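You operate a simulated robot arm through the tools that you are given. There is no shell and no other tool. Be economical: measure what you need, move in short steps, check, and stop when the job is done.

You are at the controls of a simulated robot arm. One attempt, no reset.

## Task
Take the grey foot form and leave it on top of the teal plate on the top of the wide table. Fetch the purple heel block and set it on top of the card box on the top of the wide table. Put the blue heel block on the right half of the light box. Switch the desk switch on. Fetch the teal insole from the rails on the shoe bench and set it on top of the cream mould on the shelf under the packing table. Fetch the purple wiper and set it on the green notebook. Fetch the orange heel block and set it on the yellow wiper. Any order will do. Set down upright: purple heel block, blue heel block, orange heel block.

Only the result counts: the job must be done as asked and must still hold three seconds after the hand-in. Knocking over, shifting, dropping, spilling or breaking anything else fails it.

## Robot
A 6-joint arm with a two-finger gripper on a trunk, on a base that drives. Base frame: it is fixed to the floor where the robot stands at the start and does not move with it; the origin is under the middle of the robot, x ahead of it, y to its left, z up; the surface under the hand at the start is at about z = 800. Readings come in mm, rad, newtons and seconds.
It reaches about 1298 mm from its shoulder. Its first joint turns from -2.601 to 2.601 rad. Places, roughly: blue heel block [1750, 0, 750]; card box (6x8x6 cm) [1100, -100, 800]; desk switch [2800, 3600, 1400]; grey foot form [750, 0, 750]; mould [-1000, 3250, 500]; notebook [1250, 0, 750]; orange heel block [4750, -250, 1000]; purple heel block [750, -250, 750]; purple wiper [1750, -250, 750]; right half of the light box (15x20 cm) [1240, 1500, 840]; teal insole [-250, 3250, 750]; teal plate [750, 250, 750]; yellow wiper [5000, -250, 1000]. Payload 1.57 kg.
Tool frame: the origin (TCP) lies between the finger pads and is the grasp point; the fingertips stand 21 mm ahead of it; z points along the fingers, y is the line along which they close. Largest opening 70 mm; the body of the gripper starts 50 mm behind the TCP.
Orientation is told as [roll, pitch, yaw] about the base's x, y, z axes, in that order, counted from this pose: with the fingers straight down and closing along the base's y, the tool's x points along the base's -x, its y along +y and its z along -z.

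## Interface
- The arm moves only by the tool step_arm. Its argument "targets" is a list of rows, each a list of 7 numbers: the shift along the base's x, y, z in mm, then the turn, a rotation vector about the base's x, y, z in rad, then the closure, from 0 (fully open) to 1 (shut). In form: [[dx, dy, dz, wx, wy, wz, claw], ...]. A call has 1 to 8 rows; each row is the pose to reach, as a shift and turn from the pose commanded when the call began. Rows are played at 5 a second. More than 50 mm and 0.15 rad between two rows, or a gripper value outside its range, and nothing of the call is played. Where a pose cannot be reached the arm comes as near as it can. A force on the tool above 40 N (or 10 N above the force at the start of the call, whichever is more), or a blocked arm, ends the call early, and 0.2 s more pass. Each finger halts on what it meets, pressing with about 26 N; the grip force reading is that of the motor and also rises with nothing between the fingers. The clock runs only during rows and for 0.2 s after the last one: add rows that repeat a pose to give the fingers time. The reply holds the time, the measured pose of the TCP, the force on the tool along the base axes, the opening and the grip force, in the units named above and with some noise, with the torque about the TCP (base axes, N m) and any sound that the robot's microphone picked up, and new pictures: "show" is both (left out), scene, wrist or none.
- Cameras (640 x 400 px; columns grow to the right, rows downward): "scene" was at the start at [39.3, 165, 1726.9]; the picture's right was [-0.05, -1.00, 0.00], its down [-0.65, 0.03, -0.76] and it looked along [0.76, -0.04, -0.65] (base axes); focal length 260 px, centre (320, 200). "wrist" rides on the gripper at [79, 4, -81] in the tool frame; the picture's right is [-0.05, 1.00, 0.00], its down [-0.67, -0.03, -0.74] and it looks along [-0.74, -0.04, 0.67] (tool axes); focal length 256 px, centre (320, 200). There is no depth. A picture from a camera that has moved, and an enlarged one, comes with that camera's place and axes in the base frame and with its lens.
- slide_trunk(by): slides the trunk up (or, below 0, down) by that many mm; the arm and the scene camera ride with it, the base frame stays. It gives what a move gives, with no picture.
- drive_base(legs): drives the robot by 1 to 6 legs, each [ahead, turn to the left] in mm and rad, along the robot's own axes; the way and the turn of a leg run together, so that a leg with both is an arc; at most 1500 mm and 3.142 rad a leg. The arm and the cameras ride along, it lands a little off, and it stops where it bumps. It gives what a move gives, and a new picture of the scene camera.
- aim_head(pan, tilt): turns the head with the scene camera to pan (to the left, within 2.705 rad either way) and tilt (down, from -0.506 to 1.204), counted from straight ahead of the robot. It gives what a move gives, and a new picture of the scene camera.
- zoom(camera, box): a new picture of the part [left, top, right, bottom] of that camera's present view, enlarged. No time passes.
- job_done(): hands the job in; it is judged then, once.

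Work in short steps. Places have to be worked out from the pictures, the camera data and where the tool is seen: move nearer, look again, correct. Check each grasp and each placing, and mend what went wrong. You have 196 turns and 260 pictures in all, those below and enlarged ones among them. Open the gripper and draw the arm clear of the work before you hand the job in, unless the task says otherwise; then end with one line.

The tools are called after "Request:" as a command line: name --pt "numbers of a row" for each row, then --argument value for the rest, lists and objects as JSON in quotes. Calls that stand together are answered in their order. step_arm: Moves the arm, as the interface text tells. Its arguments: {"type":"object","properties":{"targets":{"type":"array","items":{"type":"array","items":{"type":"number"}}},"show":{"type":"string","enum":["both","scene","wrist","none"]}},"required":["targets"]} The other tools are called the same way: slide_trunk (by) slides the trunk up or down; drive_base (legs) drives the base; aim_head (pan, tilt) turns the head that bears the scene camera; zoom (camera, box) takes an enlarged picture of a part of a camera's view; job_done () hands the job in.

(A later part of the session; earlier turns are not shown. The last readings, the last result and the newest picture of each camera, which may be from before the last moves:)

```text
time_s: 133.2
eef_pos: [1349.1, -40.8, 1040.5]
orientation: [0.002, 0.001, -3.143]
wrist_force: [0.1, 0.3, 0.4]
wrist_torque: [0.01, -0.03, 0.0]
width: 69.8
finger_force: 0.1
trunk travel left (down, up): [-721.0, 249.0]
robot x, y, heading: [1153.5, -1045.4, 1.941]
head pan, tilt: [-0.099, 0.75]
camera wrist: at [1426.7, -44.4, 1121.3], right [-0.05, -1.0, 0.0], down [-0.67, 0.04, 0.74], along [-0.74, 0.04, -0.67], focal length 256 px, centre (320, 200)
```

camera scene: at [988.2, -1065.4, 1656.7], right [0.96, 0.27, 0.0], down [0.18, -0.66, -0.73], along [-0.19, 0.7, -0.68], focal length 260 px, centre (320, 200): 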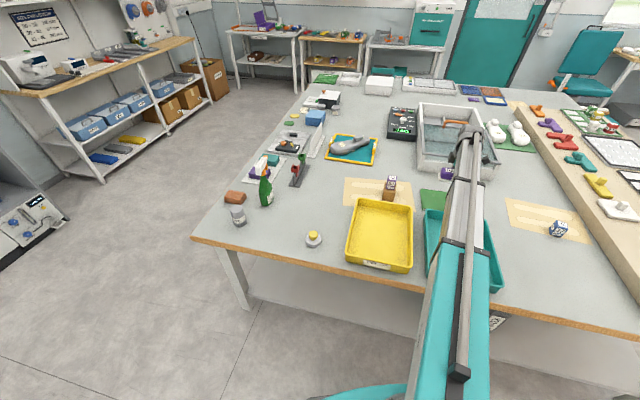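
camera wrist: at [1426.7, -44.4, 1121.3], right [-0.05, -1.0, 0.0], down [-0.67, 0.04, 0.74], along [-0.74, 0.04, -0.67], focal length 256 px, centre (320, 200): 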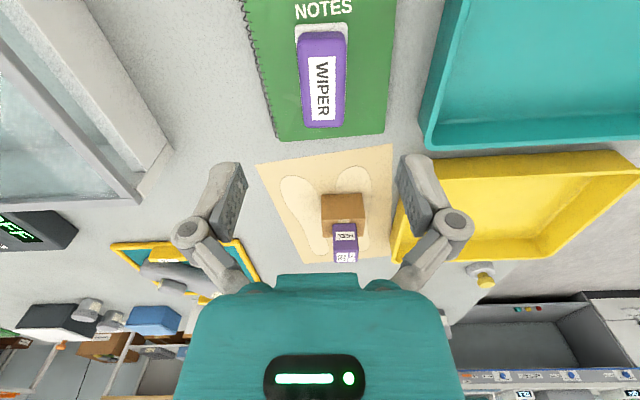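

The wiper lies on the notebook. Next the blue heel block at ≈(1770,−132): turn the base −0.40 and look.

Request:
drive_base --legs '[[0, -0.4]]'

Request:
step_arm --pt "30 25 0 0 0 0 0" --pt "60 35 0 0 0 0 0" --pt "60 35 0 0 0 0 0" --show "wrist"

```text
time_s: 135.2
eef_pos: [1726.6, -198.3, 1039.4]
orientation: [0.001, 0.001, 2.738]
wrist_force: [-0.8, -0.4, 0.0]
wrist_torque: [0.04, 0.02, 0.01]
width: 70.2
finger_force: 0.0
trunk travel left (down, up): [-721.0, 249.0]
robot x, y, heading: [1137.6, -1040.1, 1.543]
head pan, tilt: [-0.099, 0.75]
camera scene: at [977.1, -1000.2, 1708.7], right [0.99, -0.13, 0.0], down [-0.09, -0.68, -0.73], along [0.09, 0.73, -0.68], focal length 260 px, centre (320, 200)
```

scene: 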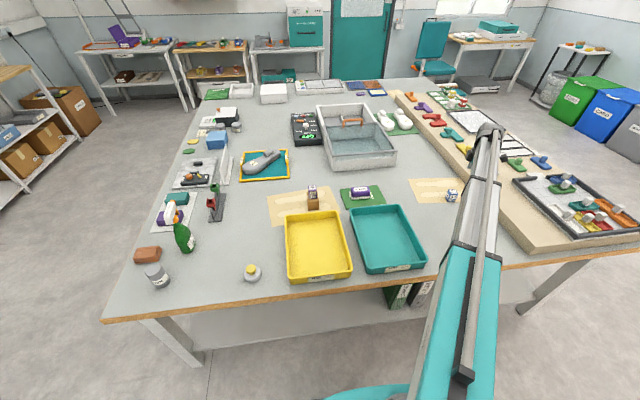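

```text
time_s: 136.0
eef_pos: [1783.8, -161.6, 1039.6]
orientation: [0.002, 0.002, 2.741]
wrist_force: [0.0, 0.2, -0.2]
wrist_torque: [0.03, 0.03, 0.0]
width: 70.1
finger_force: 0.0
trunk travel left (down, up): [-721.0, 249.0]
robot x, y, heading: [1139.2, -1040.6, 1.546]
head pan, tilt: [-0.099, 0.75]
camera wrist: at [1855.3, -196.8, 1121.3], right [-0.44, -0.9, 0.0], down [-0.6, 0.29, 0.74], along [-0.67, 0.33, -0.67], focal length 256 px, centre (320, 200)
```

wrist: 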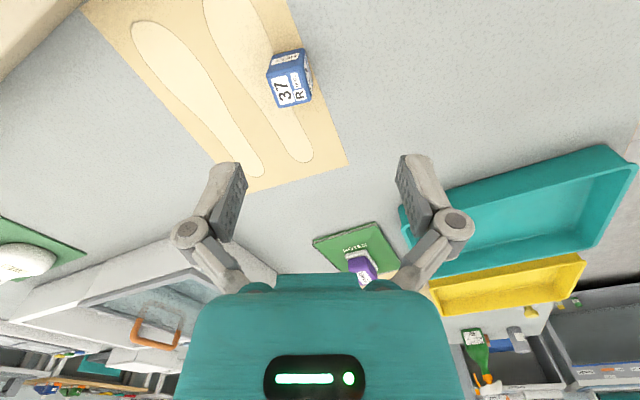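

I zoom in on the blue block for its orientation.

Request:
zoom --camera "wrist" --box '[240, 30, 340, 130]'

```text
4.00 times, centred on (290, 80) of wrist
camera zoom: at [1855.3, -196.8, 1121.3], right [-0.44, -0.9, 0.0], down [-0.6, 0.29, 0.74], along [-0.67, 0.33, -0.67], focal length 1024 px, centre (440, 680)
```

zoom: 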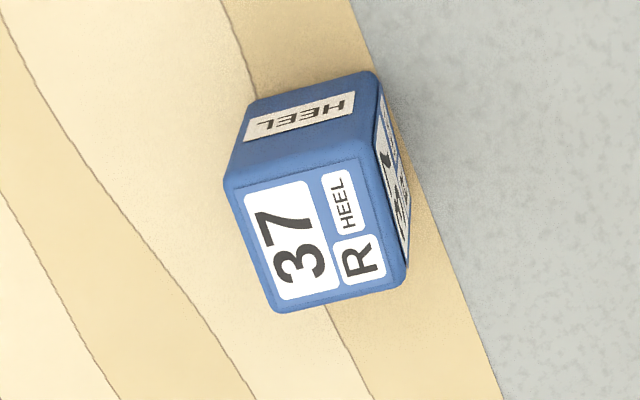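

Blue block centre ≈(1759,−114), rotation ≈−0.22. I move over it, yaw +0.18, and lower for a check.

Request:
step_arm --pt "-12 24 0 0 0 0.09 0" --pt "-25 48 0 0 0 0.18 0" --pt "-25 48 0 0 0 0.18 0" --show "none"

Request:
slide_trunk --by -80

Request:
step_arm --pt "0 0 0 0 0 0 0" --show "wrist"

```text
time_s: 136.8
eef_pos: [1760.2, -113.6, 1039.9]
orientation: [0.001, 0.002, 2.919]
wrist_force: [-0.4, -0.4, 0.7]
wrist_torque: [-0.01, -0.01, 0.02]
width: 70.2
finger_force: 0.0
trunk travel left (down, up): [-721.0, 249.0]
robot x, y, heading: [1140.5, -1044.0, 1.543]
head pan, tilt: [-0.099, 0.75]
```

```text
time_s: 138.0
eef_pos: [1759.3, -114.8, 959.5]
orientation: [0.001, 0.002, 2.92]
wrist_force: [-0.1, 0.1, -0.8]
wrist_torque: [0.04, 0.03, 0.0]
width: 70.3
finger_force: 0.0
trunk travel left (down, up): [-641.0, 329.0]
robot x, y, heading: [1141.2, -1044.0, 1.547]
head pan, tilt: [-0.099, 0.75]
```

```text
time_s: 138.4
eef_pos: [1759.2, -115.0, 959.5]
orientation: [0.0, 0.002, 2.919]
wrist_force: [-0.1, 0.0, 0.5]
wrist_torque: [-0.03, 0.0, -0.01]
width: 70.0
finger_force: 0.1
trunk travel left (down, up): [-641.0, 329.0]
robot x, y, heading: [1140.4, -1041.5, 1.541]
head pan, tilt: [-0.099, 0.75]
camera wrist: at [1835.1, -135.9, 1041.4], right [-0.27, -0.96, 0.0], down [-0.64, 0.18, 0.74], along [-0.72, 0.2, -0.67], focal length 256 px, centre (320, 200)
```

wrist: 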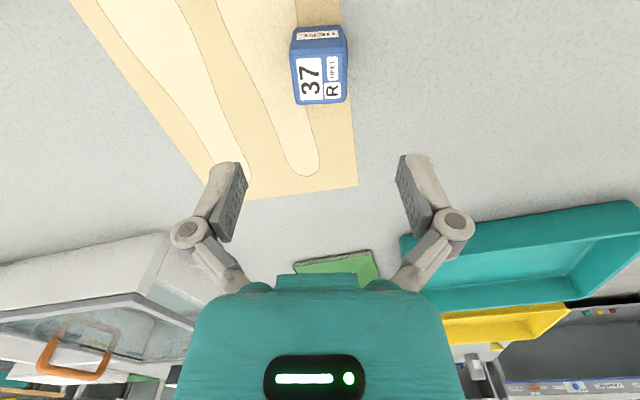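

Well centred. I descend 125 mm and grip.

Request:
slide_trunk --by -125

Request:
step_arm --pt "0 0 0 0 0 0 0.5" --pt "0 0 0 0 0 0 1" --pt "0 0 0 0 0 0 1" --pt "0 0 0 0 0 0 1" --show "none"

Request:
slide_trunk --by 300

Request:
step_arm --pt "0 0 0 0 0 0 1" --show "wrist"

```text
time_s: 139.9
eef_pos: [1759.2, -114.8, 835.0]
orientation: [0.003, 0.003, 2.92]
wrist_force: [0.1, 0.3, 0.4]
wrist_torque: [0.0, 0.01, 0.0]
width: 70.0
finger_force: 0.1
trunk travel left (down, up): [-516.0, 454.0]
robot x, y, heading: [1137.9, -1045.2, 1.545]
head pan, tilt: [-0.099, 0.75]
```

```text
time_s: 140.9
eef_pos: [1759.6, -115.7, 835.1]
orientation: [0.003, 0.002, 2.92]
wrist_force: [0.4, 0.8, 0.8]
wrist_torque: [0.07, 0.0, 0.02]
width: 39.3
finger_force: 26.0
trunk travel left (down, up): [-516.0, 454.0]
robot x, y, heading: [1142.7, -1046.5, 1.548]
head pan, tilt: [-0.099, 0.75]
```

```text
time_s: 143.9
eef_pos: [1758.7, -114.2, 1133.2]
orientation: [0.003, 0.002, 2.919]
wrist_force: [0.2, -0.3, -1.2]
wrist_torque: [0.0, -0.01, 0.0]
width: 39.5
finger_force: 26.5
trunk travel left (down, up): [-816.0, 154.0]
robot x, y, heading: [1138.6, -1040.2, 1.547]
head pan, tilt: [-0.099, 0.75]
```

```text
time_s: 144.3
eef_pos: [1759.6, -114.9, 1134.6]
orientation: [0.003, 0.002, 2.92]
wrist_force: [-0.1, -0.5, -0.9]
wrist_torque: [-0.02, 0.02, -0.01]
width: 39.6
finger_force: 25.6
trunk travel left (down, up): [-816.0, 154.0]
robot x, y, heading: [1133.4, -1043.8, 1.547]
head pan, tilt: [-0.099, 0.75]
camera wrist: at [1835.2, -135.7, 1216.2], right [-0.27, -0.96, 0.0], down [-0.64, 0.18, 0.74], along [-0.72, 0.2, -0.67], focal length 256 px, centre (320, 200)
```

wrist: 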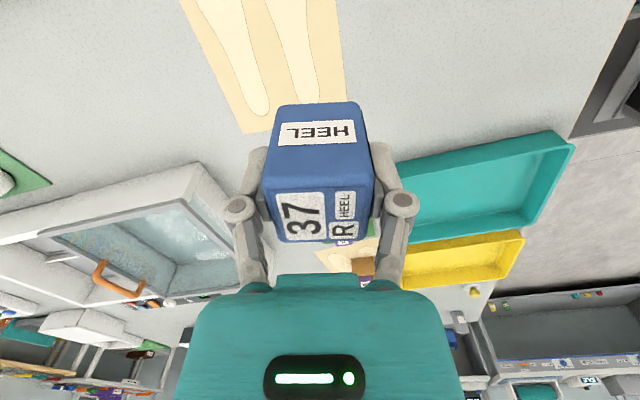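

The blue block is held. I retract the arm in two calls before driving round to the left side.

Request:
step_arm --pt "-27 -40 0 0 0 0 1" --pt "-54 -80 0 0 0 0 1" --pt "-81 -120 0 0 0 0 1" --pt "-108 -160 0 0 0 0 1" --pt "-135 -200 0 0 0 0 1" --pt "-162 -240 0 0 0 0 1" --pt "-189 -280 0 0 0 0 1" --pt "-216 -320 0 0 0 0 1" --show "none"

Request:
step_arm --pt "-24 -40 0 0 0 0 1" --pt "-48 -80 0 0 0 0 1" --pt "-70 -110 0 0 0 0 1" --show "none"

Request:
slide_trunk --by 140

Request:
drive_base --legs '[[0, 1.594], [800, 0], [790, 0]]'

```text
time_s: 146.2
eef_pos: [1542.4, -435.6, 1134.2]
orientation: [0.0, 0.002, 2.918]
wrist_force: [0.6, 0.4, -1.1]
wrist_torque: [0.04, 0.01, 0.01]
width: 39.4
finger_force: 25.8
trunk travel left (down, up): [-816.0, 154.0]
robot x, y, heading: [1136.8, -1043.0, 1.547]
head pan, tilt: [-0.099, 0.75]
```

```text
time_s: 146.9
eef_pos: [1473.1, -544.7, 1135.1]
orientation: [0.0, 0.0, 2.921]
wrist_force: [0.4, -0.2, -0.6]
wrist_torque: [-0.01, 0.0, -0.02]
width: 39.5
finger_force: 25.9
out of reach, approached as far as the arm can: row 1
trunk travel left (down, up): [-816.0, 154.0]
robot x, y, heading: [1137.9, -1041.8, 1.545]
head pan, tilt: [-0.099, 0.75]
```

```text
time_s: 148.6
eef_pos: [1474.1, -544.3, 1275.1]
orientation: [0.001, 0.002, 2.921]
wrist_force: [-0.4, -0.6, -1.1]
wrist_torque: [0.02, -0.02, 0.01]
width: 38.9
finger_force: 26.4
trunk travel left (down, up): [-956.0, 14.0]
robot x, y, heading: [1137.9, -1046.0, 1.542]
head pan, tilt: [-0.099, 0.75]
```

```text
time_s: 164.2
eef_pos: [-938.0, -648.4, 1274.6]
orientation: [0.002, 0.002, -1.801]
wrist_force: [0.7, 0.3, -1.6]
wrist_torque: [-0.02, 0.01, 0.02]
width: 39.1
finger_force: 25.9
trunk travel left (down, up): [-956.0, 14.0]
robot x, y, heading: [-443.8, -989.5, 3.114]
head pan, tilt: [-0.099, 0.75]
camera scene: at [-486.3, -1148.1, 1943.7], right [0.13, 0.99, 0.0], down [0.68, -0.09, -0.73], along [-0.73, 0.09, -0.68], focal length 260 px, centre (320, 200)
```

scene: 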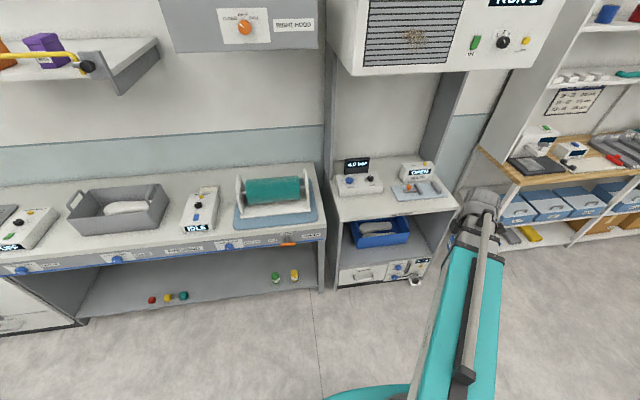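

Now I drive across toward the left side.

Request:
drive_base --legs '[[0, -1.543], [1100, 0], [1100, 0], [1050, 0]]'

```text
time_s: 189.6
eef_pos: [67.8, 2761.1, 1274.3]
orientation: [0.002, 0.002, 2.869]
wrist_force: [-0.5, -0.3, -1.6]
wrist_torque: [0.0, 0.04, 0.01]
width: 39.4
finger_force: 25.9
trunk travel left (down, up): [-956.0, 14.0]
robot x, y, heading: [-293.6, 2280.9, 1.498]
head pan, tilt: [-0.099, 0.75]
camera scene: at [-455.3, 2331.8, 1943.7], right [0.98, -0.17, 0.0], down [-0.12, -0.67, -0.73], along [0.13, 0.72, -0.68], focal length 260 px, centre (320, 200)
```

scene: 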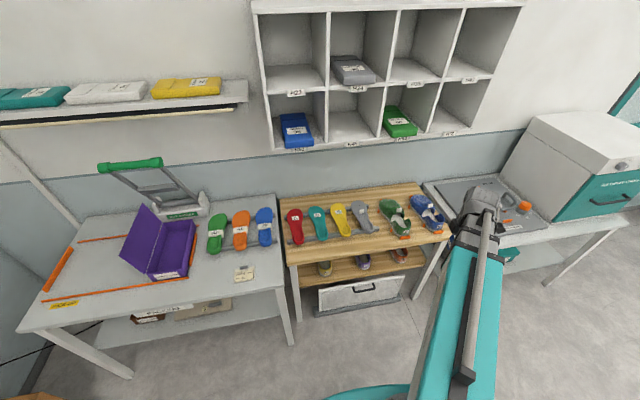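

I see the shoe bench with the teal insole for later. Now I turn to run along the table's left side.

Request:
drive_base --legs '[[0, -1.498], [1400, 0]]'

Request:
aim_head --pan -1.3 --tilt 0.75

```text
time_s: 203.4
eef_pos: [1587.7, 1951.7, 1274.1]
orientation: [0.002, 0.003, 1.371]
wrist_force: [-0.1, 0.4, -0.3]
wrist_torque: [0.01, 0.01, -0.01]
width: 39.3
finger_force: 25.8
trunk travel left (down, up): [-956.0, 14.0]
robot x, y, heading: [1077.3, 2276.0, 0.001]
head pan, tilt: [-0.099, 0.75]
camera scene: at [1118.3, 2443.9, 1943.7], right [-0.11, -0.99, 0.0], down [-0.68, 0.07, -0.73], along [0.73, -0.08, -0.68], focal length 260 px, centre (320, 200)
```

scene: 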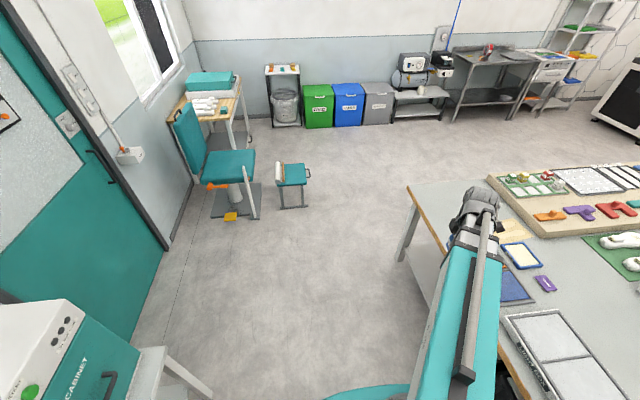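

```text
time_s: 204.8
eef_pos: [1587.9, 1952.3, 1274.6]
orientation: [0.002, 0.002, 1.372]
wrist_force: [0.5, -1.0, -1.4]
wrist_torque: [0.02, -0.01, -0.01]
width: 39.1
finger_force: 26.4
trunk travel left (down, up): [-956.0, 14.0]
robot x, y, heading: [1081.9, 2280.4, -0.01]
head pan, tilt: [-1.3, 0.75]
camera scene: at [1057.1, 2372.7, 1943.7], right [-0.97, -0.26, 0.0], down [-0.18, 0.66, -0.73], along [0.19, -0.71, -0.68], focal length 260 px, centre (320, 200)
```

scene: 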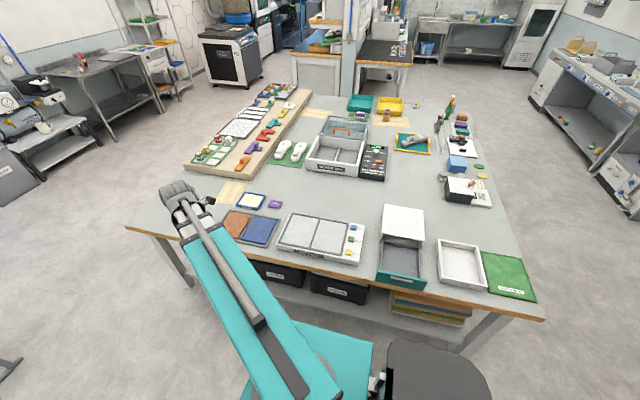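

Light box right half centre ≈(1235,1483) in both estimates. I turn the base −0.80 and extend the arm to it.

Request:
drive_base --legs '[[0, -0.8]]'

Request:
aim_head --pan -0.4 --tilt 0.9

```text
time_s: 208.2
eef_pos: [1199.6, 1689.4, 1275.3]
orientation: [-0.001, 0.0, 0.579]
wrist_force: [0.3, 0.1, -0.5]
wrist_torque: [0.02, -0.01, -0.01]
width: 39.3
finger_force: 26.2
trunk travel left (down, up): [-956.0, 14.0]
robot x, y, heading: [1085.4, 2288.5, -0.796]
head pan, tilt: [-1.3, 0.75]
camera scene: at [1132.2, 2366.9, 1943.7], right [-0.87, 0.5, 0.0], down [0.34, 0.59, -0.73], along [-0.37, -0.63, -0.68], focal length 260 px, centre (320, 200)
```

scene: 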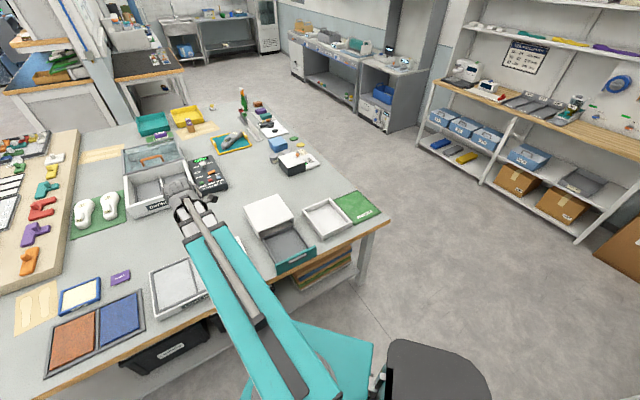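

```text
time_s: 209.4
eef_pos: [1200.8, 1688.0, 1274.3]
orientation: [0.002, 0.001, 0.58]
wrist_force: [0.0, -0.1, -0.8]
wrist_torque: [0.01, -0.01, 0.02]
width: 39.2
finger_force: 26.5
trunk travel left (down, up): [-956.0, 14.0]
robot x, y, heading: [1085.1, 2286.4, -0.795]
head pan, tilt: [-0.4, 0.901]
camera scene: at [1202.4, 2368.5, 1931.8], right [-0.93, -0.37, 0.0], down [-0.29, 0.73, -0.62], along [0.23, -0.58, -0.78], focal length 260 px, centre (320, 200)
```

scene: 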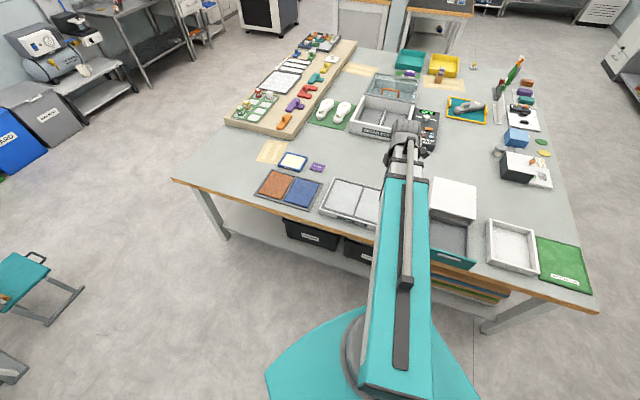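

I extend over the light box and lower part-way to look.

Request:
step_arm --pt "8 -40 0 0 0 0 1" --pt "16 -80 0 0 0 0 1" --pt "24 -120 0 0 0 0 1" --pt "32 -160 0 0 0 0 1" --pt "38 -200 0 0 0 0 1" --show "none"

Request:
slide_trunk --by -220

Request:
step_arm --pt "0 0 0 0 0 0 1" --show "wrist"

```text
time_s: 210.7
eef_pos: [1238.7, 1487.3, 1274.1]
orientation: [0.0, 0.0, 0.58]
wrist_force: [-0.7, -1.3, -0.7]
wrist_torque: [0.01, 0.0, 0.02]
width: 39.4
finger_force: 25.9
trunk travel left (down, up): [-956.0, 14.0]
robot x, y, heading: [1088.1, 2285.7, -0.8]
head pan, tilt: [-0.4, 0.901]
```

```text
time_s: 213.0
eef_pos: [1239.0, 1490.1, 1054.2]
orientation: [0.001, 0.002, 0.579]
wrist_force: [-0.1, 0.3, -0.9]
wrist_torque: [-0.03, 0.01, 0.03]
width: 39.4
finger_force: 26.0
trunk travel left (down, up): [-736.0, 234.0]
robot x, y, heading: [1083.2, 2291.5, -0.797]
head pan, tilt: [-0.4, 0.901]
```

```text
time_s: 213.4
eef_pos: [1237.9, 1489.2, 1056.1]
orientation: [0.002, 0.002, 0.579]
wrist_force: [-0.3, -0.8, -0.3]
wrist_torque: [0.01, 0.0, -0.01]
width: 39.3
finger_force: 26.1
trunk travel left (down, up): [-736.0, 234.0]
robot x, y, heading: [1088.9, 2289.0, -0.801]
head pan, tilt: [-0.4, 0.901]
camera wrist: at [1169.1, 1449.6, 1136.4], right [-0.5, 0.86, 0.0], down [0.58, 0.33, 0.74], along [0.64, 0.37, -0.67], focal length 256 px, centre (320, 200)
```

wrist: 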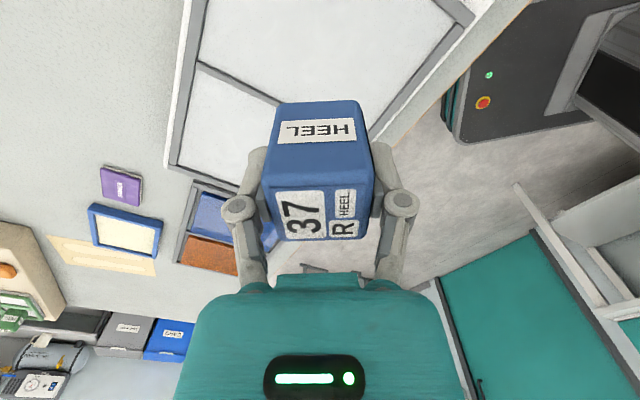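

The panel spans x≈1160–1328, y≈1385–1605; centre (1244,1496). I nudge and lower.

Request:
step_arm --pt "5 6 0 0 0 0 1" --pt "5 6 0 0 0 0 1" --show "none"

Request:
slide_trunk --by -165

Request:
step_arm --pt "0 0 0 0 0 0 1" --show "wrist"

```text
time_s: 214.0
eef_pos: [1243.5, 1495.5, 1055.4]
orientation: [0.003, 0.003, 0.578]
wrist_force: [0.5, -0.3, -0.7]
wrist_torque: [-0.01, -0.02, 0.0]
width: 39.4
finger_force: 26.0
trunk travel left (down, up): [-736.0, 234.0]
robot x, y, heading: [1087.0, 2286.3, -0.795]
head pan, tilt: [-0.4, 0.901]
```

```text
time_s: 215.9
eef_pos: [1243.2, 1496.2, 890.1]
orientation: [0.001, 0.002, 0.579]
wrist_force: [0.4, 0.1, -1.4]
wrist_torque: [-0.04, 0.0, -0.01]
width: 39.0
finger_force: 26.3
trunk travel left (down, up): [-571.0, 399.0]
robot x, y, heading: [1086.6, 2288.6, -0.794]
head pan, tilt: [-0.4, 0.901]
```

```text
time_s: 216.3
eef_pos: [1244.6, 1496.9, 890.4]
orientation: [0.003, 0.001, 0.579]
wrist_force: [-0.2, -0.4, -1.1]
wrist_torque: [-0.01, -0.02, -0.02]
width: 39.4
finger_force: 26.1
trunk travel left (down, up): [-571.0, 399.0]
robot x, y, heading: [1085.0, 2286.5, -0.793]
head pan, tilt: [-0.4, 0.901]
camera wrist: at [1174.6, 1456.1, 971.4], right [-0.5, 0.86, 0.0], down [0.58, 0.33, 0.74], along [0.64, 0.37, -0.67], focal length 256 px, centre (320, 200)
```

wrist: 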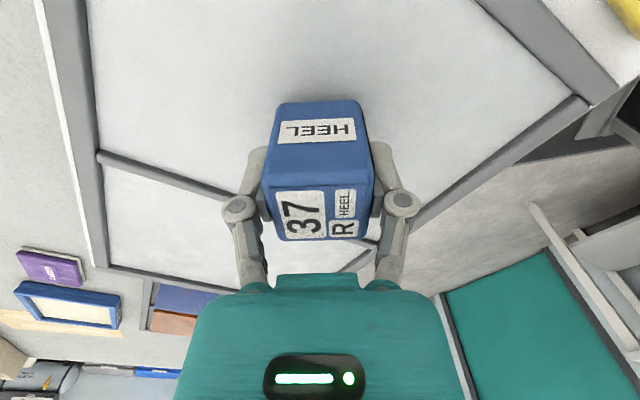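

Positioned mid-panel. I lower to contact.

Request:
slide_trunk --by -11

Request:
slide_trunk --by -4

```text
time_s: 216.8
eef_pos: [1243.5, 1496.4, 879.9]
orientation: [0.0, 0.001, 0.58]
wrist_force: [1.6, -2.1, 10.1]
wrist_torque: [-0.09, -0.04, 0.01]
width: 39.5
finger_force: 26.1
trunk travel left (down, up): [-560.0, 410.0]
robot x, y, heading: [1084.3, 2283.5, -0.797]
head pan, tilt: [-0.4, 0.901]
```

```text
time_s: 217.4
eef_pos: [1243.2, 1496.8, 876.9]
orientation: [0.001, 0.003, 0.579]
wrist_force: [2.1, -3.1, 16.7]
wrist_torque: [-0.09, -0.04, 0.0]
width: 39.3
finger_force: 25.9
trunk travel left (down, up): [-556.0, 414.0]
robot x, y, heading: [1083.2, 2284.8, -0.796]
head pan, tilt: [-0.4, 0.901]
```

Contact. I release, rise and look.

Request:
step_arm --pt "0 0 0 0 0 0 0.5" --pt "0 0 0 0 0 0 0" --pt "0 0 0 0 0 0 0" --show "none"

Request:
slide_trunk --by 250

Request:
step_arm --pt "0 0 0 0 0 0 0"

```text
time_s: 218.2
eef_pos: [1243.4, 1497.5, 875.9]
orientation: [0.002, 0.001, 0.58]
wrist_force: [0.3, -0.1, 0.2]
wrist_torque: [0.0, 0.02, 0.0]
width: 70.1
finger_force: 0.1
trunk travel left (down, up): [-556.0, 414.0]
robot x, y, heading: [1088.2, 2285.3, -0.797]
head pan, tilt: [-0.4, 0.901]
```

```text
time_s: 220.8
eef_pos: [1244.1, 1496.3, 1124.0]
orientation: [0.001, 0.001, 0.58]
wrist_force: [-0.5, 0.3, 0.4]
wrist_torque: [0.01, 0.0, -0.01]
width: 70.0
finger_force: 0.1
trunk travel left (down, up): [-806.0, 164.0]
robot x, y, heading: [1085.9, 2283.0, -0.802]
head pan, tilt: [-0.4, 0.901]
```

```text
time_s: 221.2
eef_pos: [1243.2, 1495.2, 1123.4]
orientation: [0.001, 0.002, 0.579]
wrist_force: [1.0, 0.4, 0.7]
wrist_torque: [0.01, 0.01, 0.0]
width: 69.9
finger_force: 0.1
trunk travel left (down, up): [-806.0, 164.0]
robot x, y, heading: [1084.7, 2283.5, -0.797]
head pan, tilt: [-0.4, 0.901]
camera scene: at [1202.5, 2368.5, 1781.8], right [-0.93, -0.37, 0.0], down [-0.29, 0.73, -0.62], along [0.23, -0.58, -0.78], focal length 260 px, centre (320, 200)
camera wrist: at [1174.6, 1456.2, 1206.4], right [-0.5, 0.86, 0.0], down [0.58, 0.34, 0.74], along [0.64, 0.37, -0.67], focal length 256 px, centre (320, 200)
```

scene: 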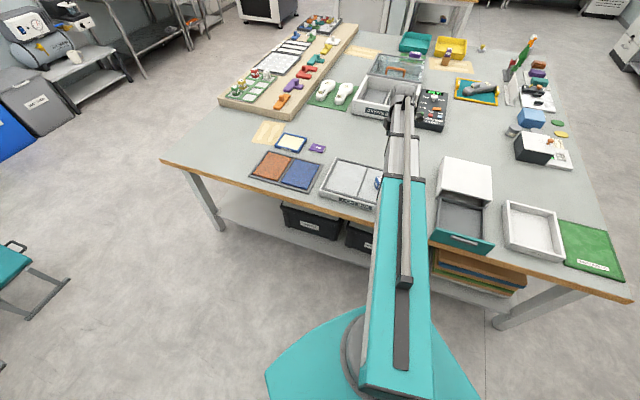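
wrist: 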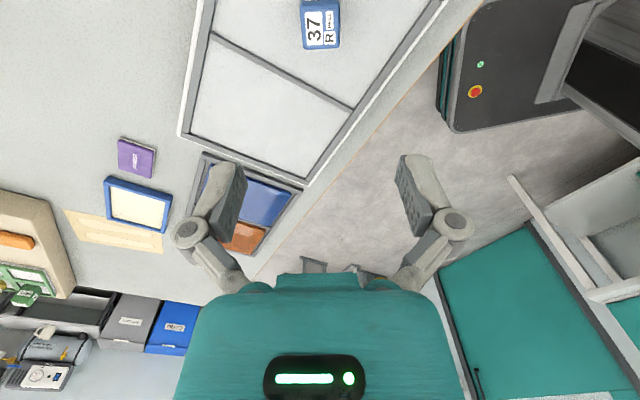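

Blue block is on the right half. Now the switch near (2800,3600,1400): I retract, raise, and drive along toward it with the head turned left.

Request:
step_arm --pt "-9 45 0 0 0 0 0" --pt "-18 90 0 0 0 0 0" --pt "-27 135 0 0 0 0 0" --pt "-36 180 0 0 0 0 0" --pt "-42 220 0 0 0 0 0" --show "none"

Request:
slide_trunk --by 160

Request:
aim_head --pan 1.0 --tilt 0.35

Request:
drive_base --legs '[[0, 0.95], [700, 0]]'

```text
time_s: 222.4
eef_pos: [1200.9, 1716.5, 1125.1]
orientation: [0.0, 0.003, 0.579]
wrist_force: [0.0, 0.7, 0.5]
wrist_torque: [0.02, 0.02, -0.01]
width: 70.0
finger_force: 0.0
trunk travel left (down, up): [-806.0, 164.0]
robot x, y, heading: [1084.6, 2287.3, -0.792]
head pan, tilt: [-0.4, 0.901]
```

```text
time_s: 224.2
eef_pos: [1200.1, 1716.5, 1285.2]
orientation: [0.002, 0.0, 0.58]
wrist_force: [0.2, 0.6, 0.3]
wrist_torque: [0.02, 0.02, 0.03]
width: 69.9
finger_force: 0.1
trunk travel left (down, up): [-966.0, 4.0]
robot x, y, heading: [1082.7, 2286.5, -0.798]
head pan, tilt: [-0.4, 0.901]
```

```text
time_s: 225.7
eef_pos: [1202.1, 1714.8, 1285.4]
orientation: [0.002, 0.003, 0.579]
wrist_force: [0.1, -0.4, 0.1]
wrist_torque: [0.0, -0.02, -0.01]
width: 70.1
finger_force: 0.0
trunk travel left (down, up): [-966.0, 4.0]
robot x, y, heading: [1088.2, 2286.5, -0.796]
head pan, tilt: [1.0, 0.351]
camera scene: at [1265.9, 2457.7, 1989.3], right [0.2, -0.98, 0.0], down [-0.34, -0.07, -0.94], along [0.92, 0.19, -0.34], focal length 260 px, centre (320, 200)
```

scene: 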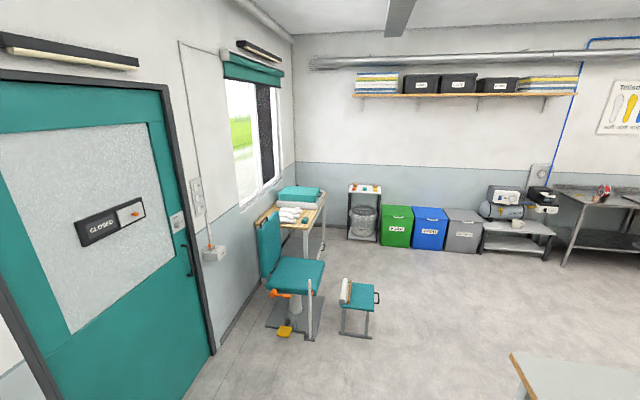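

```text
time_s: 233.9
eef_pos: [2317.5, 2139.2, 1284.2]
orientation: [0.002, 0.001, 1.516]
wrist_force: [-0.2, 0.1, 0.0]
wrist_torque: [0.04, 0.01, 0.03]
width: 70.1
finger_force: 0.2
trunk travel left (down, up): [-966.0, 4.0]
robot x, y, heading: [1790.7, 2385.2, 0.137]
head pan, tilt: [1.0, 0.351]
camera scene: at [1761.6, 2635.0, 1989.4], right [0.91, -0.42, 0.0], down [-0.15, -0.31, -0.94], along [0.4, 0.85, -0.34], focal length 260 px, centre (320, 200)
```

scene: 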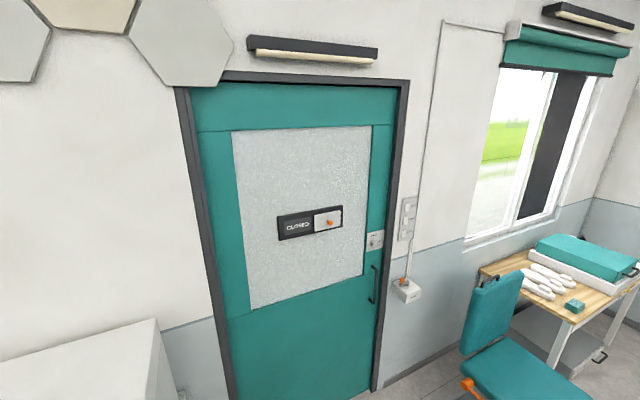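

I zoom in on the switch panel beside the door.

Request:
zoom --camera "scene" --box '[350, 170, 470, 310]'

```text
2.86 times, centred on (410, 240) of scene
camera zoom: at [1761.6, 2635.0, 1989.4], right [0.91, -0.42, 0.0], down [-0.15, -0.31, -0.94], along [0.4, 0.85, -0.34], focal length 743 px, centre (63, 86)
```

zoom: 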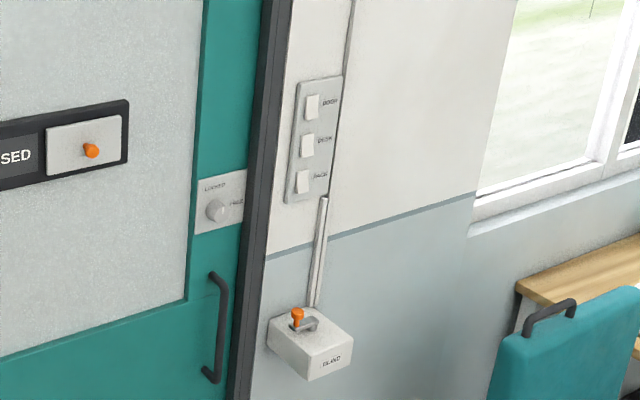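

The panel has three rockers at x≈2756, y≈3603, z≈1400; I drive nearer to read the labels.

Request:
drive_base --legs '[[0, 0.368], [650, 0], [0, 0.9]]'

Request:
aim_head --pan 0.0 --tilt 0.45

```text
time_s: 243.2
eef_pos: [2760.8, 3116.6, 1285.2]
orientation: [0.0, 0.003, 2.761]
wrist_force: [-0.6, 0.3, -0.5]
wrist_torque: [0.05, -0.01, -0.01]
width: 70.4
finger_force: 0.0
trunk travel left (down, up): [-966.0, 4.0]
robot x, y, heading: [2368.6, 2693.0, 1.372]
head pan, tilt: [1.0, 0.351]
camera scene: at [2122.1, 2748.6, 1989.3], right [0.69, 0.72, 0.0], down [0.25, -0.24, -0.94], along [-0.68, 0.65, -0.34], focal length 260 px, centre (320, 200)
```

scene: 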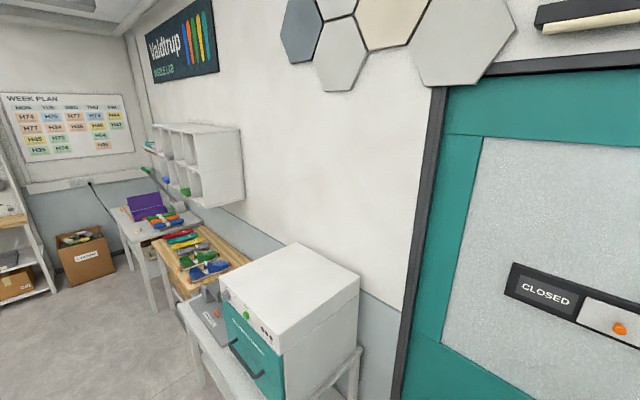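

```text
time_s: 244.4
eef_pos: [2761.3, 3117.6, 1285.5]
orientation: [0.002, 0.002, 2.761]
wrist_force: [-0.4, 0.0, -0.1]
wrist_torque: [0.01, 0.03, 0.02]
width: 69.9
finger_force: 0.0
trunk travel left (down, up): [-966.0, 4.0]
robot x, y, heading: [2367.1, 2693.7, 1.375]
head pan, tilt: [0.0, 0.45]
camera scene: at [2207.9, 2774.8, 1980.1], right [0.98, -0.2, 0.0], down [-0.08, -0.43, -0.9], along [0.18, 0.88, -0.44], focal length 260 px, centre (320, 200)
```

scene: 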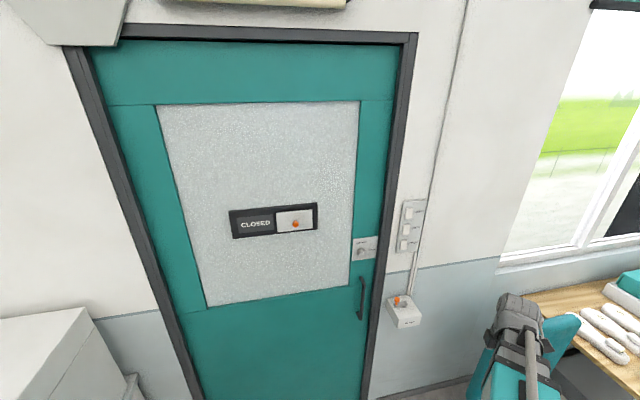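

Request:
zoom --camera "scene" --box '[380, 190, 444, 260]'

```text
5.71 times, centred on (412, 225) of scene
camera zoom: at [2207.9, 2774.8, 1980.1], right [0.98, -0.2, 0.0], down [-0.08, -0.43, -0.9], along [0.18, 0.88, -0.44], focal length 1486 px, centre (-206, 57)
```

zoom: 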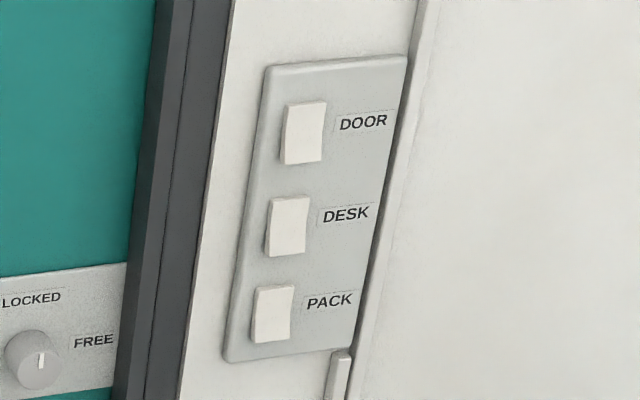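

The middle rocker (DESK) is at ≈(2740,3595,1398). I yaw the tool to face the wall before tilting it forward.

Request:
step_arm --pt "-3 0 0 0 0 -0.149 1" --pt "-6 0 0 0 0 -0.298 1" --pt "-9 0 0 0 0 -0.447 1" --pt "-12 0 0 0 0 -0.596 1" --pt "-15 0 0 0 0 -0.745 1" --pt "-18 0 0 0 0 -0.894 1" --pt "-21 0 0 0 0 -1.043 1" --pt "-21 0 0 0 0 -1.19 1" --show "none"

Request:
step_arm --pt "0 0 0 0.14 0 0 1" --pt "0 0 0 0.28 0 0 1" --pt "0 0 0 0.42 0 0 1" --pt "0 0 0 0.42 0 0 1"

```text
time_s: 246.2
eef_pos: [2739.9, 3117.8, 1284.7]
orientation: [0.002, 0.002, 1.569]
wrist_force: [-0.8, -0.5, 0.9]
wrist_torque: [0.01, 0.0, 0.01]
width: 0.2
finger_force: 26.1
trunk travel left (down, up): [-966.0, 4.0]
robot x, y, heading: [2367.8, 2692.7, 1.382]
head pan, tilt: [0.0, 0.45]
```

```text
time_s: 247.2
eef_pos: [2753.2, 3127.3, 1300.1]
orientation: [0.003, -0.419, 1.571]
wrist_force: [0.1, -0.6, 0.3]
wrist_torque: [-0.01, 0.01, 0.01]
width: 0.0
finger_force: 25.7
out of reach, approached as far as the arm can: row 2, 3, 4
trunk travel left (down, up): [-966.0, 4.0]
robot x, y, heading: [2361.7, 2690.0, 1.371]
head pan, tilt: [0.0, 0.45]
camera scene: at [2207.9, 2774.8, 1980.1], right [0.98, -0.2, 0.0], down [-0.09, -0.43, -0.9], along [0.18, 0.88, -0.44], focal length 260 px, centre (320, 200)
camera wrist: at [2748.4, 3022.1, 1343.1], right [-1.0, 0.05, 0.02], down [0.04, 0.31, 0.95], along [0.04, 0.95, -0.31], focal length 256 px, centre (320, 200)
```

scene: 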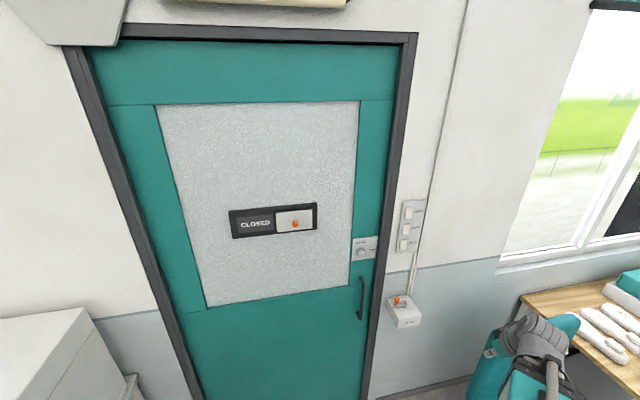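
wrist: 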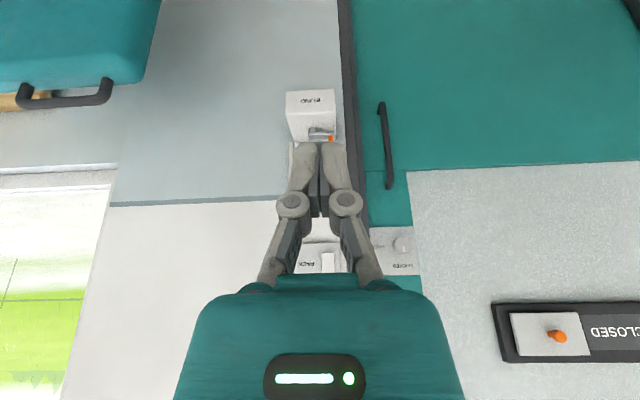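

Tilting works, with the TCP rising on an arc about the wrist (≈177 mm behind). I continue the tilt to horizontal along that arc.

Request:
step_arm --pt "0 22 12 0.14 0 0 1" --pt "0 42 27 0.28 0 0 1" --pt "0 60 44 0.42 0 0 1" --pt "0 75 63 0.56 0 0 1" --pt "0 87 85 0.7 0 0 1" --pt "0 96 108 0.84 0 0 1" --pt "0 102 132 0.98 0 0 1" --pt "0 105 157 1.12 0 0 1"

```text
time_s: 249.0
eef_pos: [2755.9, 3234.9, 1464.9]
orientation: [-0.013, -1.537, 1.587]
wrist_force: [-0.1, -0.6, -0.3]
wrist_torque: [-0.02, -0.01, 0.0]
width: 0.0
finger_force: 26.2
out of reach, approached as far as the arm can: row 4, 5, 6, 7, 8
trunk travel left (down, up): [-966.0, 4.0]
robot x, y, heading: [2365.3, 2692.9, 1.375]
head pan, tilt: [0.0, 0.45]
camera scene: at [2208.0, 2774.7, 1980.1], right [0.98, -0.2, 0.0], down [-0.09, -0.43, -0.9], along [0.18, 0.88, -0.44], focal length 260 px, centre (320, 200)
camera wrist: at [2751.3, 3150.8, 1388.5], right [-1.0, 0.0, 0.05], down [0.04, -0.72, 0.69], along [0.04, 0.69, 0.72], focal length 256 px, centre (320, 200)
```

scene: 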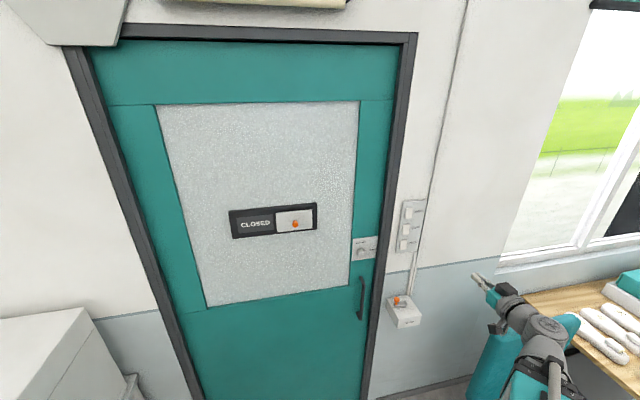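
wrist: 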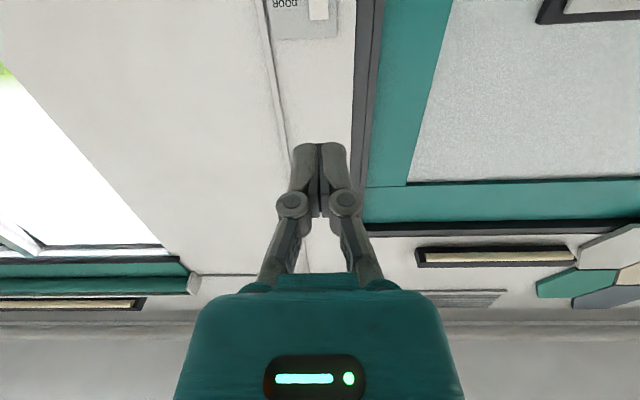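

The tool is horizontal. I zoom strongly on the DESK rocker to see which end protrudes.

Request:
zoom --camera "scene" --box '[394, 202, 418, 250]'

Request:
zoom --camera "wrist" --box '[250, 0, 370, 60]'

```text
8.33 times, centred on (406, 226) of scene
camera zoom: at [2208.0, 2774.7, 1980.1], right [0.98, -0.2, 0.0], down [-0.09, -0.43, -0.9], along [0.18, 0.88, -0.44], focal length 2168 px, centre (-397, -17)
```

zoom: 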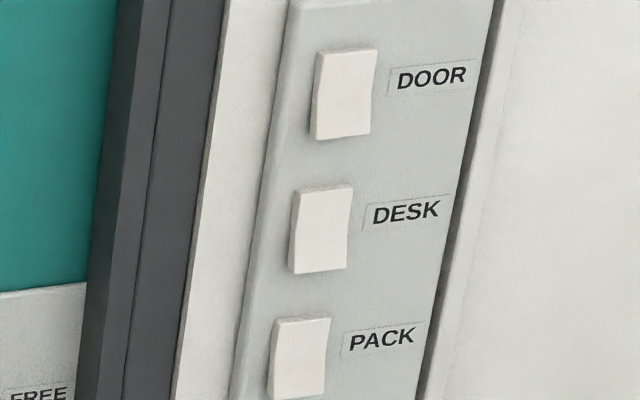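

```text
5.33 times, centred on (310, 30) of wrist
camera zoom: at [2751.3, 3150.8, 1388.5], right [-1.0, 0.0, 0.05], down [0.04, -0.72, 0.69], along [0.04, 0.69, 0.72], focal length 1365 px, centre (373, 1107)
```

zoom: 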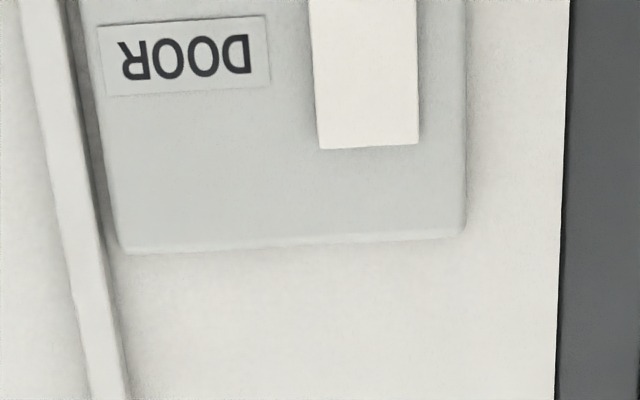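

Edge slopes show the rocker's bottom end protrudes (top pressed in), so ON is likely by pressing the bottom. I lower the trunk 85 mm and approach to ~110 mm from the wall for a close wrist view.

Request:
slide_trunk --by -85

Request:
step_arm --pt "0 45 0 0.034 0 0 1" --pt "0 90 0 0.034 0 0 1" --pt "0 135 0 0.034 0 0 1" --pt "0 180 0 0.034 0 0 1" --pt "0 220 0 0.034 0 0 1" --pt "0 240 0 0.034 0 0 1" --show "wrist"

```text
time_s: 250.2
eef_pos: [2756.0, 3233.9, 1379.3]
orientation: [0.002, -1.536, 1.57]
wrist_force: [-0.1, 0.0, 0.8]
wrist_torque: [0.02, 0.03, 0.01]
width: 0.0
finger_force: 25.9
trunk travel left (down, up): [-881.0, 89.0]
robot x, y, heading: [2367.3, 2693.6, 1.377]
head pan, tilt: [0.0, 0.45]
```

```text
time_s: 251.7
eef_pos: [2757.6, 3473.7, 1385.2]
orientation: [0.016, -1.567, 1.555]
wrist_force: [1.4, -0.6, 0.1]
wrist_torque: [0.03, 0.0, -0.01]
width: 0.0
finger_force: 25.9
out of reach, approached as far as the arm can: row 1, 2, 3, 4, 5, 6
trunk travel left (down, up): [-881.0, 89.0]
robot x, y, heading: [2369.6, 2692.1, 1.379]
head pan, tilt: [0.0, 0.45]
camera wrist: at [2752.7, 3393.2, 1306.3], right [-1.0, 0.0, 0.05], down [0.04, -0.74, 0.67], along [0.04, 0.67, 0.74], focal length 256 px, centre (320, 200)
```

wrist: 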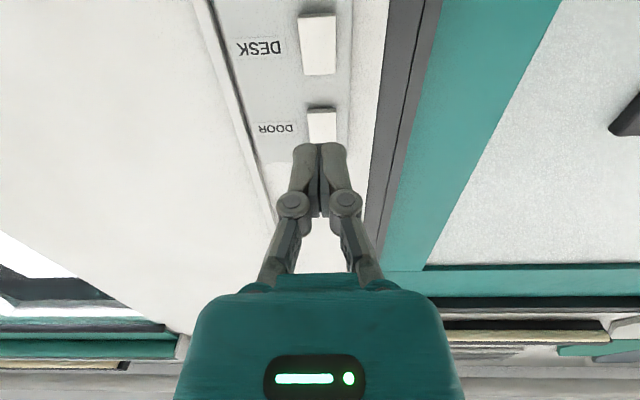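

DESK rocker spans z≈1347–1385, aligned with the tool in x. I lower 28 mm to aim at its lower part and approach.

Request:
slide_trunk --by -28

Request:
step_arm --pt "0 30 0 0 0 0 1" --pt "0 55 0 0 0 0 1" --pt "0 55 0 0 0 0 1" --show "wrist"

Request:
zoom --camera "wrist" --box '[240, 60, 400, 220]'

```text
time_s: 252.4
eef_pos: [2757.4, 3474.8, 1356.7]
orientation: [-0.001, -1.567, 1.574]
wrist_force: [0.5, 1.0, -0.2]
wrist_torque: [0.0, 0.0, -0.02]
width: 0.1
finger_force: 26.2
trunk travel left (down, up): [-853.0, 117.0]
robot x, y, heading: [2364.7, 2693.1, 1.372]
head pan, tilt: [0.0, 0.45]
```

```text
time_s: 253.2
eef_pos: [2759.0, 3529.0, 1357.7]
orientation: [0.01, -1.568, 1.562]
wrist_force: [0.3, -0.7, 0.4]
wrist_torque: [0.03, 0.03, -0.01]
width: 0.0
finger_force: 26.2
trunk travel left (down, up): [-853.0, 117.0]
robot x, y, heading: [2365.5, 2694.1, 1.372]
head pan, tilt: [0.0, 0.45]
camera wrist: at [2754.0, 3448.0, 1278.5], right [-1.0, 0.0, 0.05], down [0.04, -0.74, 0.67], along [0.04, 0.67, 0.74], focal length 256 px, centre (320, 200)
```

wrist: 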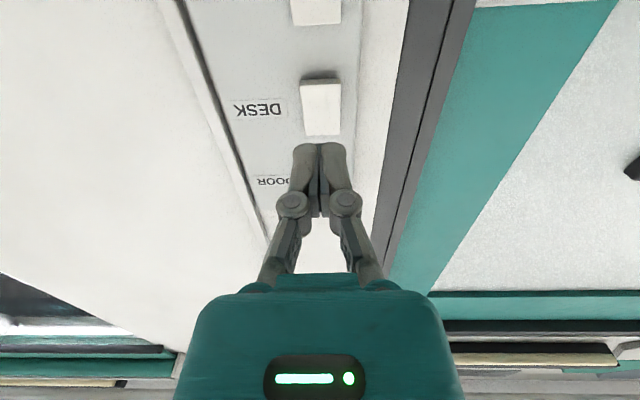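

```text
2.50 times, centred on (320, 140) of wrist
camera zoom: at [2754.0, 3448.0, 1278.5], right [-1.0, 0.0, 0.05], down [0.04, -0.74, 0.67], along [0.04, 0.67, 0.74], focal length 640 px, centre (320, 350)
```

zoom: 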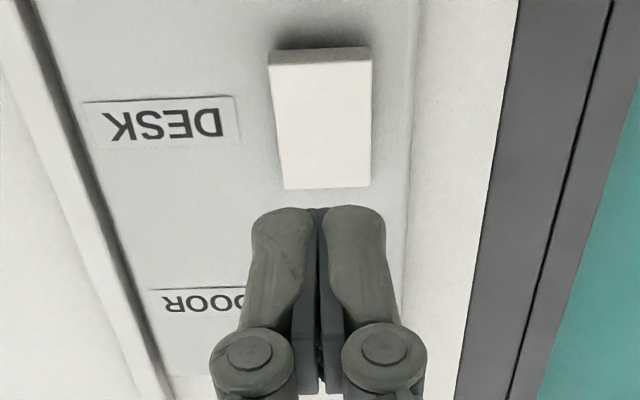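

The bottom edge clearly protrudes. Triangulating the two views gives the wall at y≈3635 and rocker z≈1356–1404, so I raise 11 mm and push forward gently.

Request:
slide_trunk --by 11

Request:
step_arm --pt "0 30 0 0 0 0 1" --pt "0 50 0 0 0 0 1" --pt "0 58 0 0 0 0 1" --pt "0 66 0 0 0 0 1" --pt "0 72 0 0 0 0 1" --show "wrist"

```text
time_s: 253.8
eef_pos: [2759.3, 3530.3, 1367.9]
orientation: [0.007, -1.566, 1.566]
wrist_force: [0.4, -0.4, -0.4]
wrist_torque: [-0.01, -0.02, -0.01]
width: 0.0
finger_force: 25.8
trunk travel left (down, up): [-864.0, 106.0]
robot x, y, heading: [2366.2, 2696.5, 1.371]
head pan, tilt: [0.0, 0.45]
```

```text
time_s: 255.0
eef_pos: [2759.1, 3602.0, 1368.6]
orientation: [0.005, -1.566, 1.569]
wrist_force: [-0.6, 0.2, -0.2]
wrist_torque: [-0.01, 0.01, 0.0]
width: 0.0
finger_force: 26.0
trunk travel left (down, up): [-864.0, 106.0]
robot x, y, heading: [2367.6, 2692.5, 1.375]
head pan, tilt: [0.0, 0.45]
camera wrist: at [2754.1, 3520.4, 1289.3], right [-1.0, 0.0, 0.05], down [0.04, -0.74, 0.67], along [0.04, 0.67, 0.74], focal length 256 px, centre (320, 200)
```

wrist: 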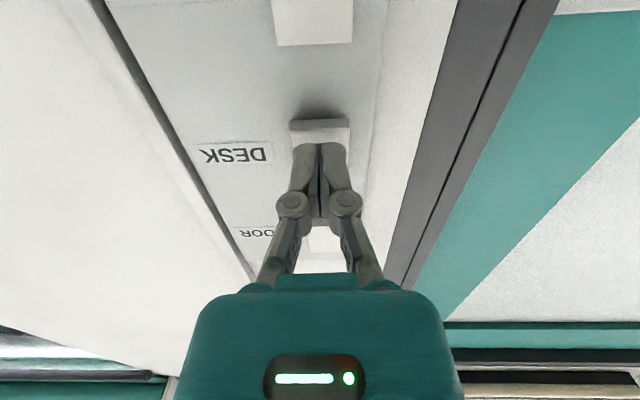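

Nearly there; I push on in 4 mm steps.

Request:
step_arm --pt "0 4 0 0 0 0 1" --pt "0 8 0 0 0 0 1" --pt "0 12 0 0 0 0 1" --pt "0 16 0 0 0 0 1" --pt "0 20 0 0 0 0 1" --show "wrist"

```text
time_s: 256.1
eef_pos: [2758.2, 3612.0, 1370.5]
orientation: [-0.522, -1.566, 2.094]
wrist_force: [2.2, -11.3, -1.3]
wrist_torque: [0.04, -0.03, 0.04]
width: 0.1
finger_force: 28.4
trunk travel left (down, up): [-864.0, 106.0]
robot x, y, heading: [2368.7, 2696.4, 1.377]
head pan, tilt: [0.0, 0.45]
heard: click
stopped in row 5: the force on the tool passed its limit at 46 N (the readings are from after the stop); the commanded pose is now the measured one
camera wrist: at [2753.5, 3530.5, 1290.4], right [-1.0, 0.0, 0.05], down [0.03, -0.74, 0.67], along [0.04, 0.67, 0.74], focal length 256 px, centre (320, 200)
```

wrist: 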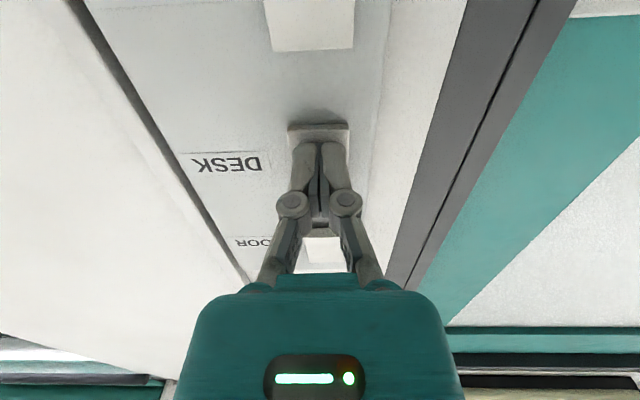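

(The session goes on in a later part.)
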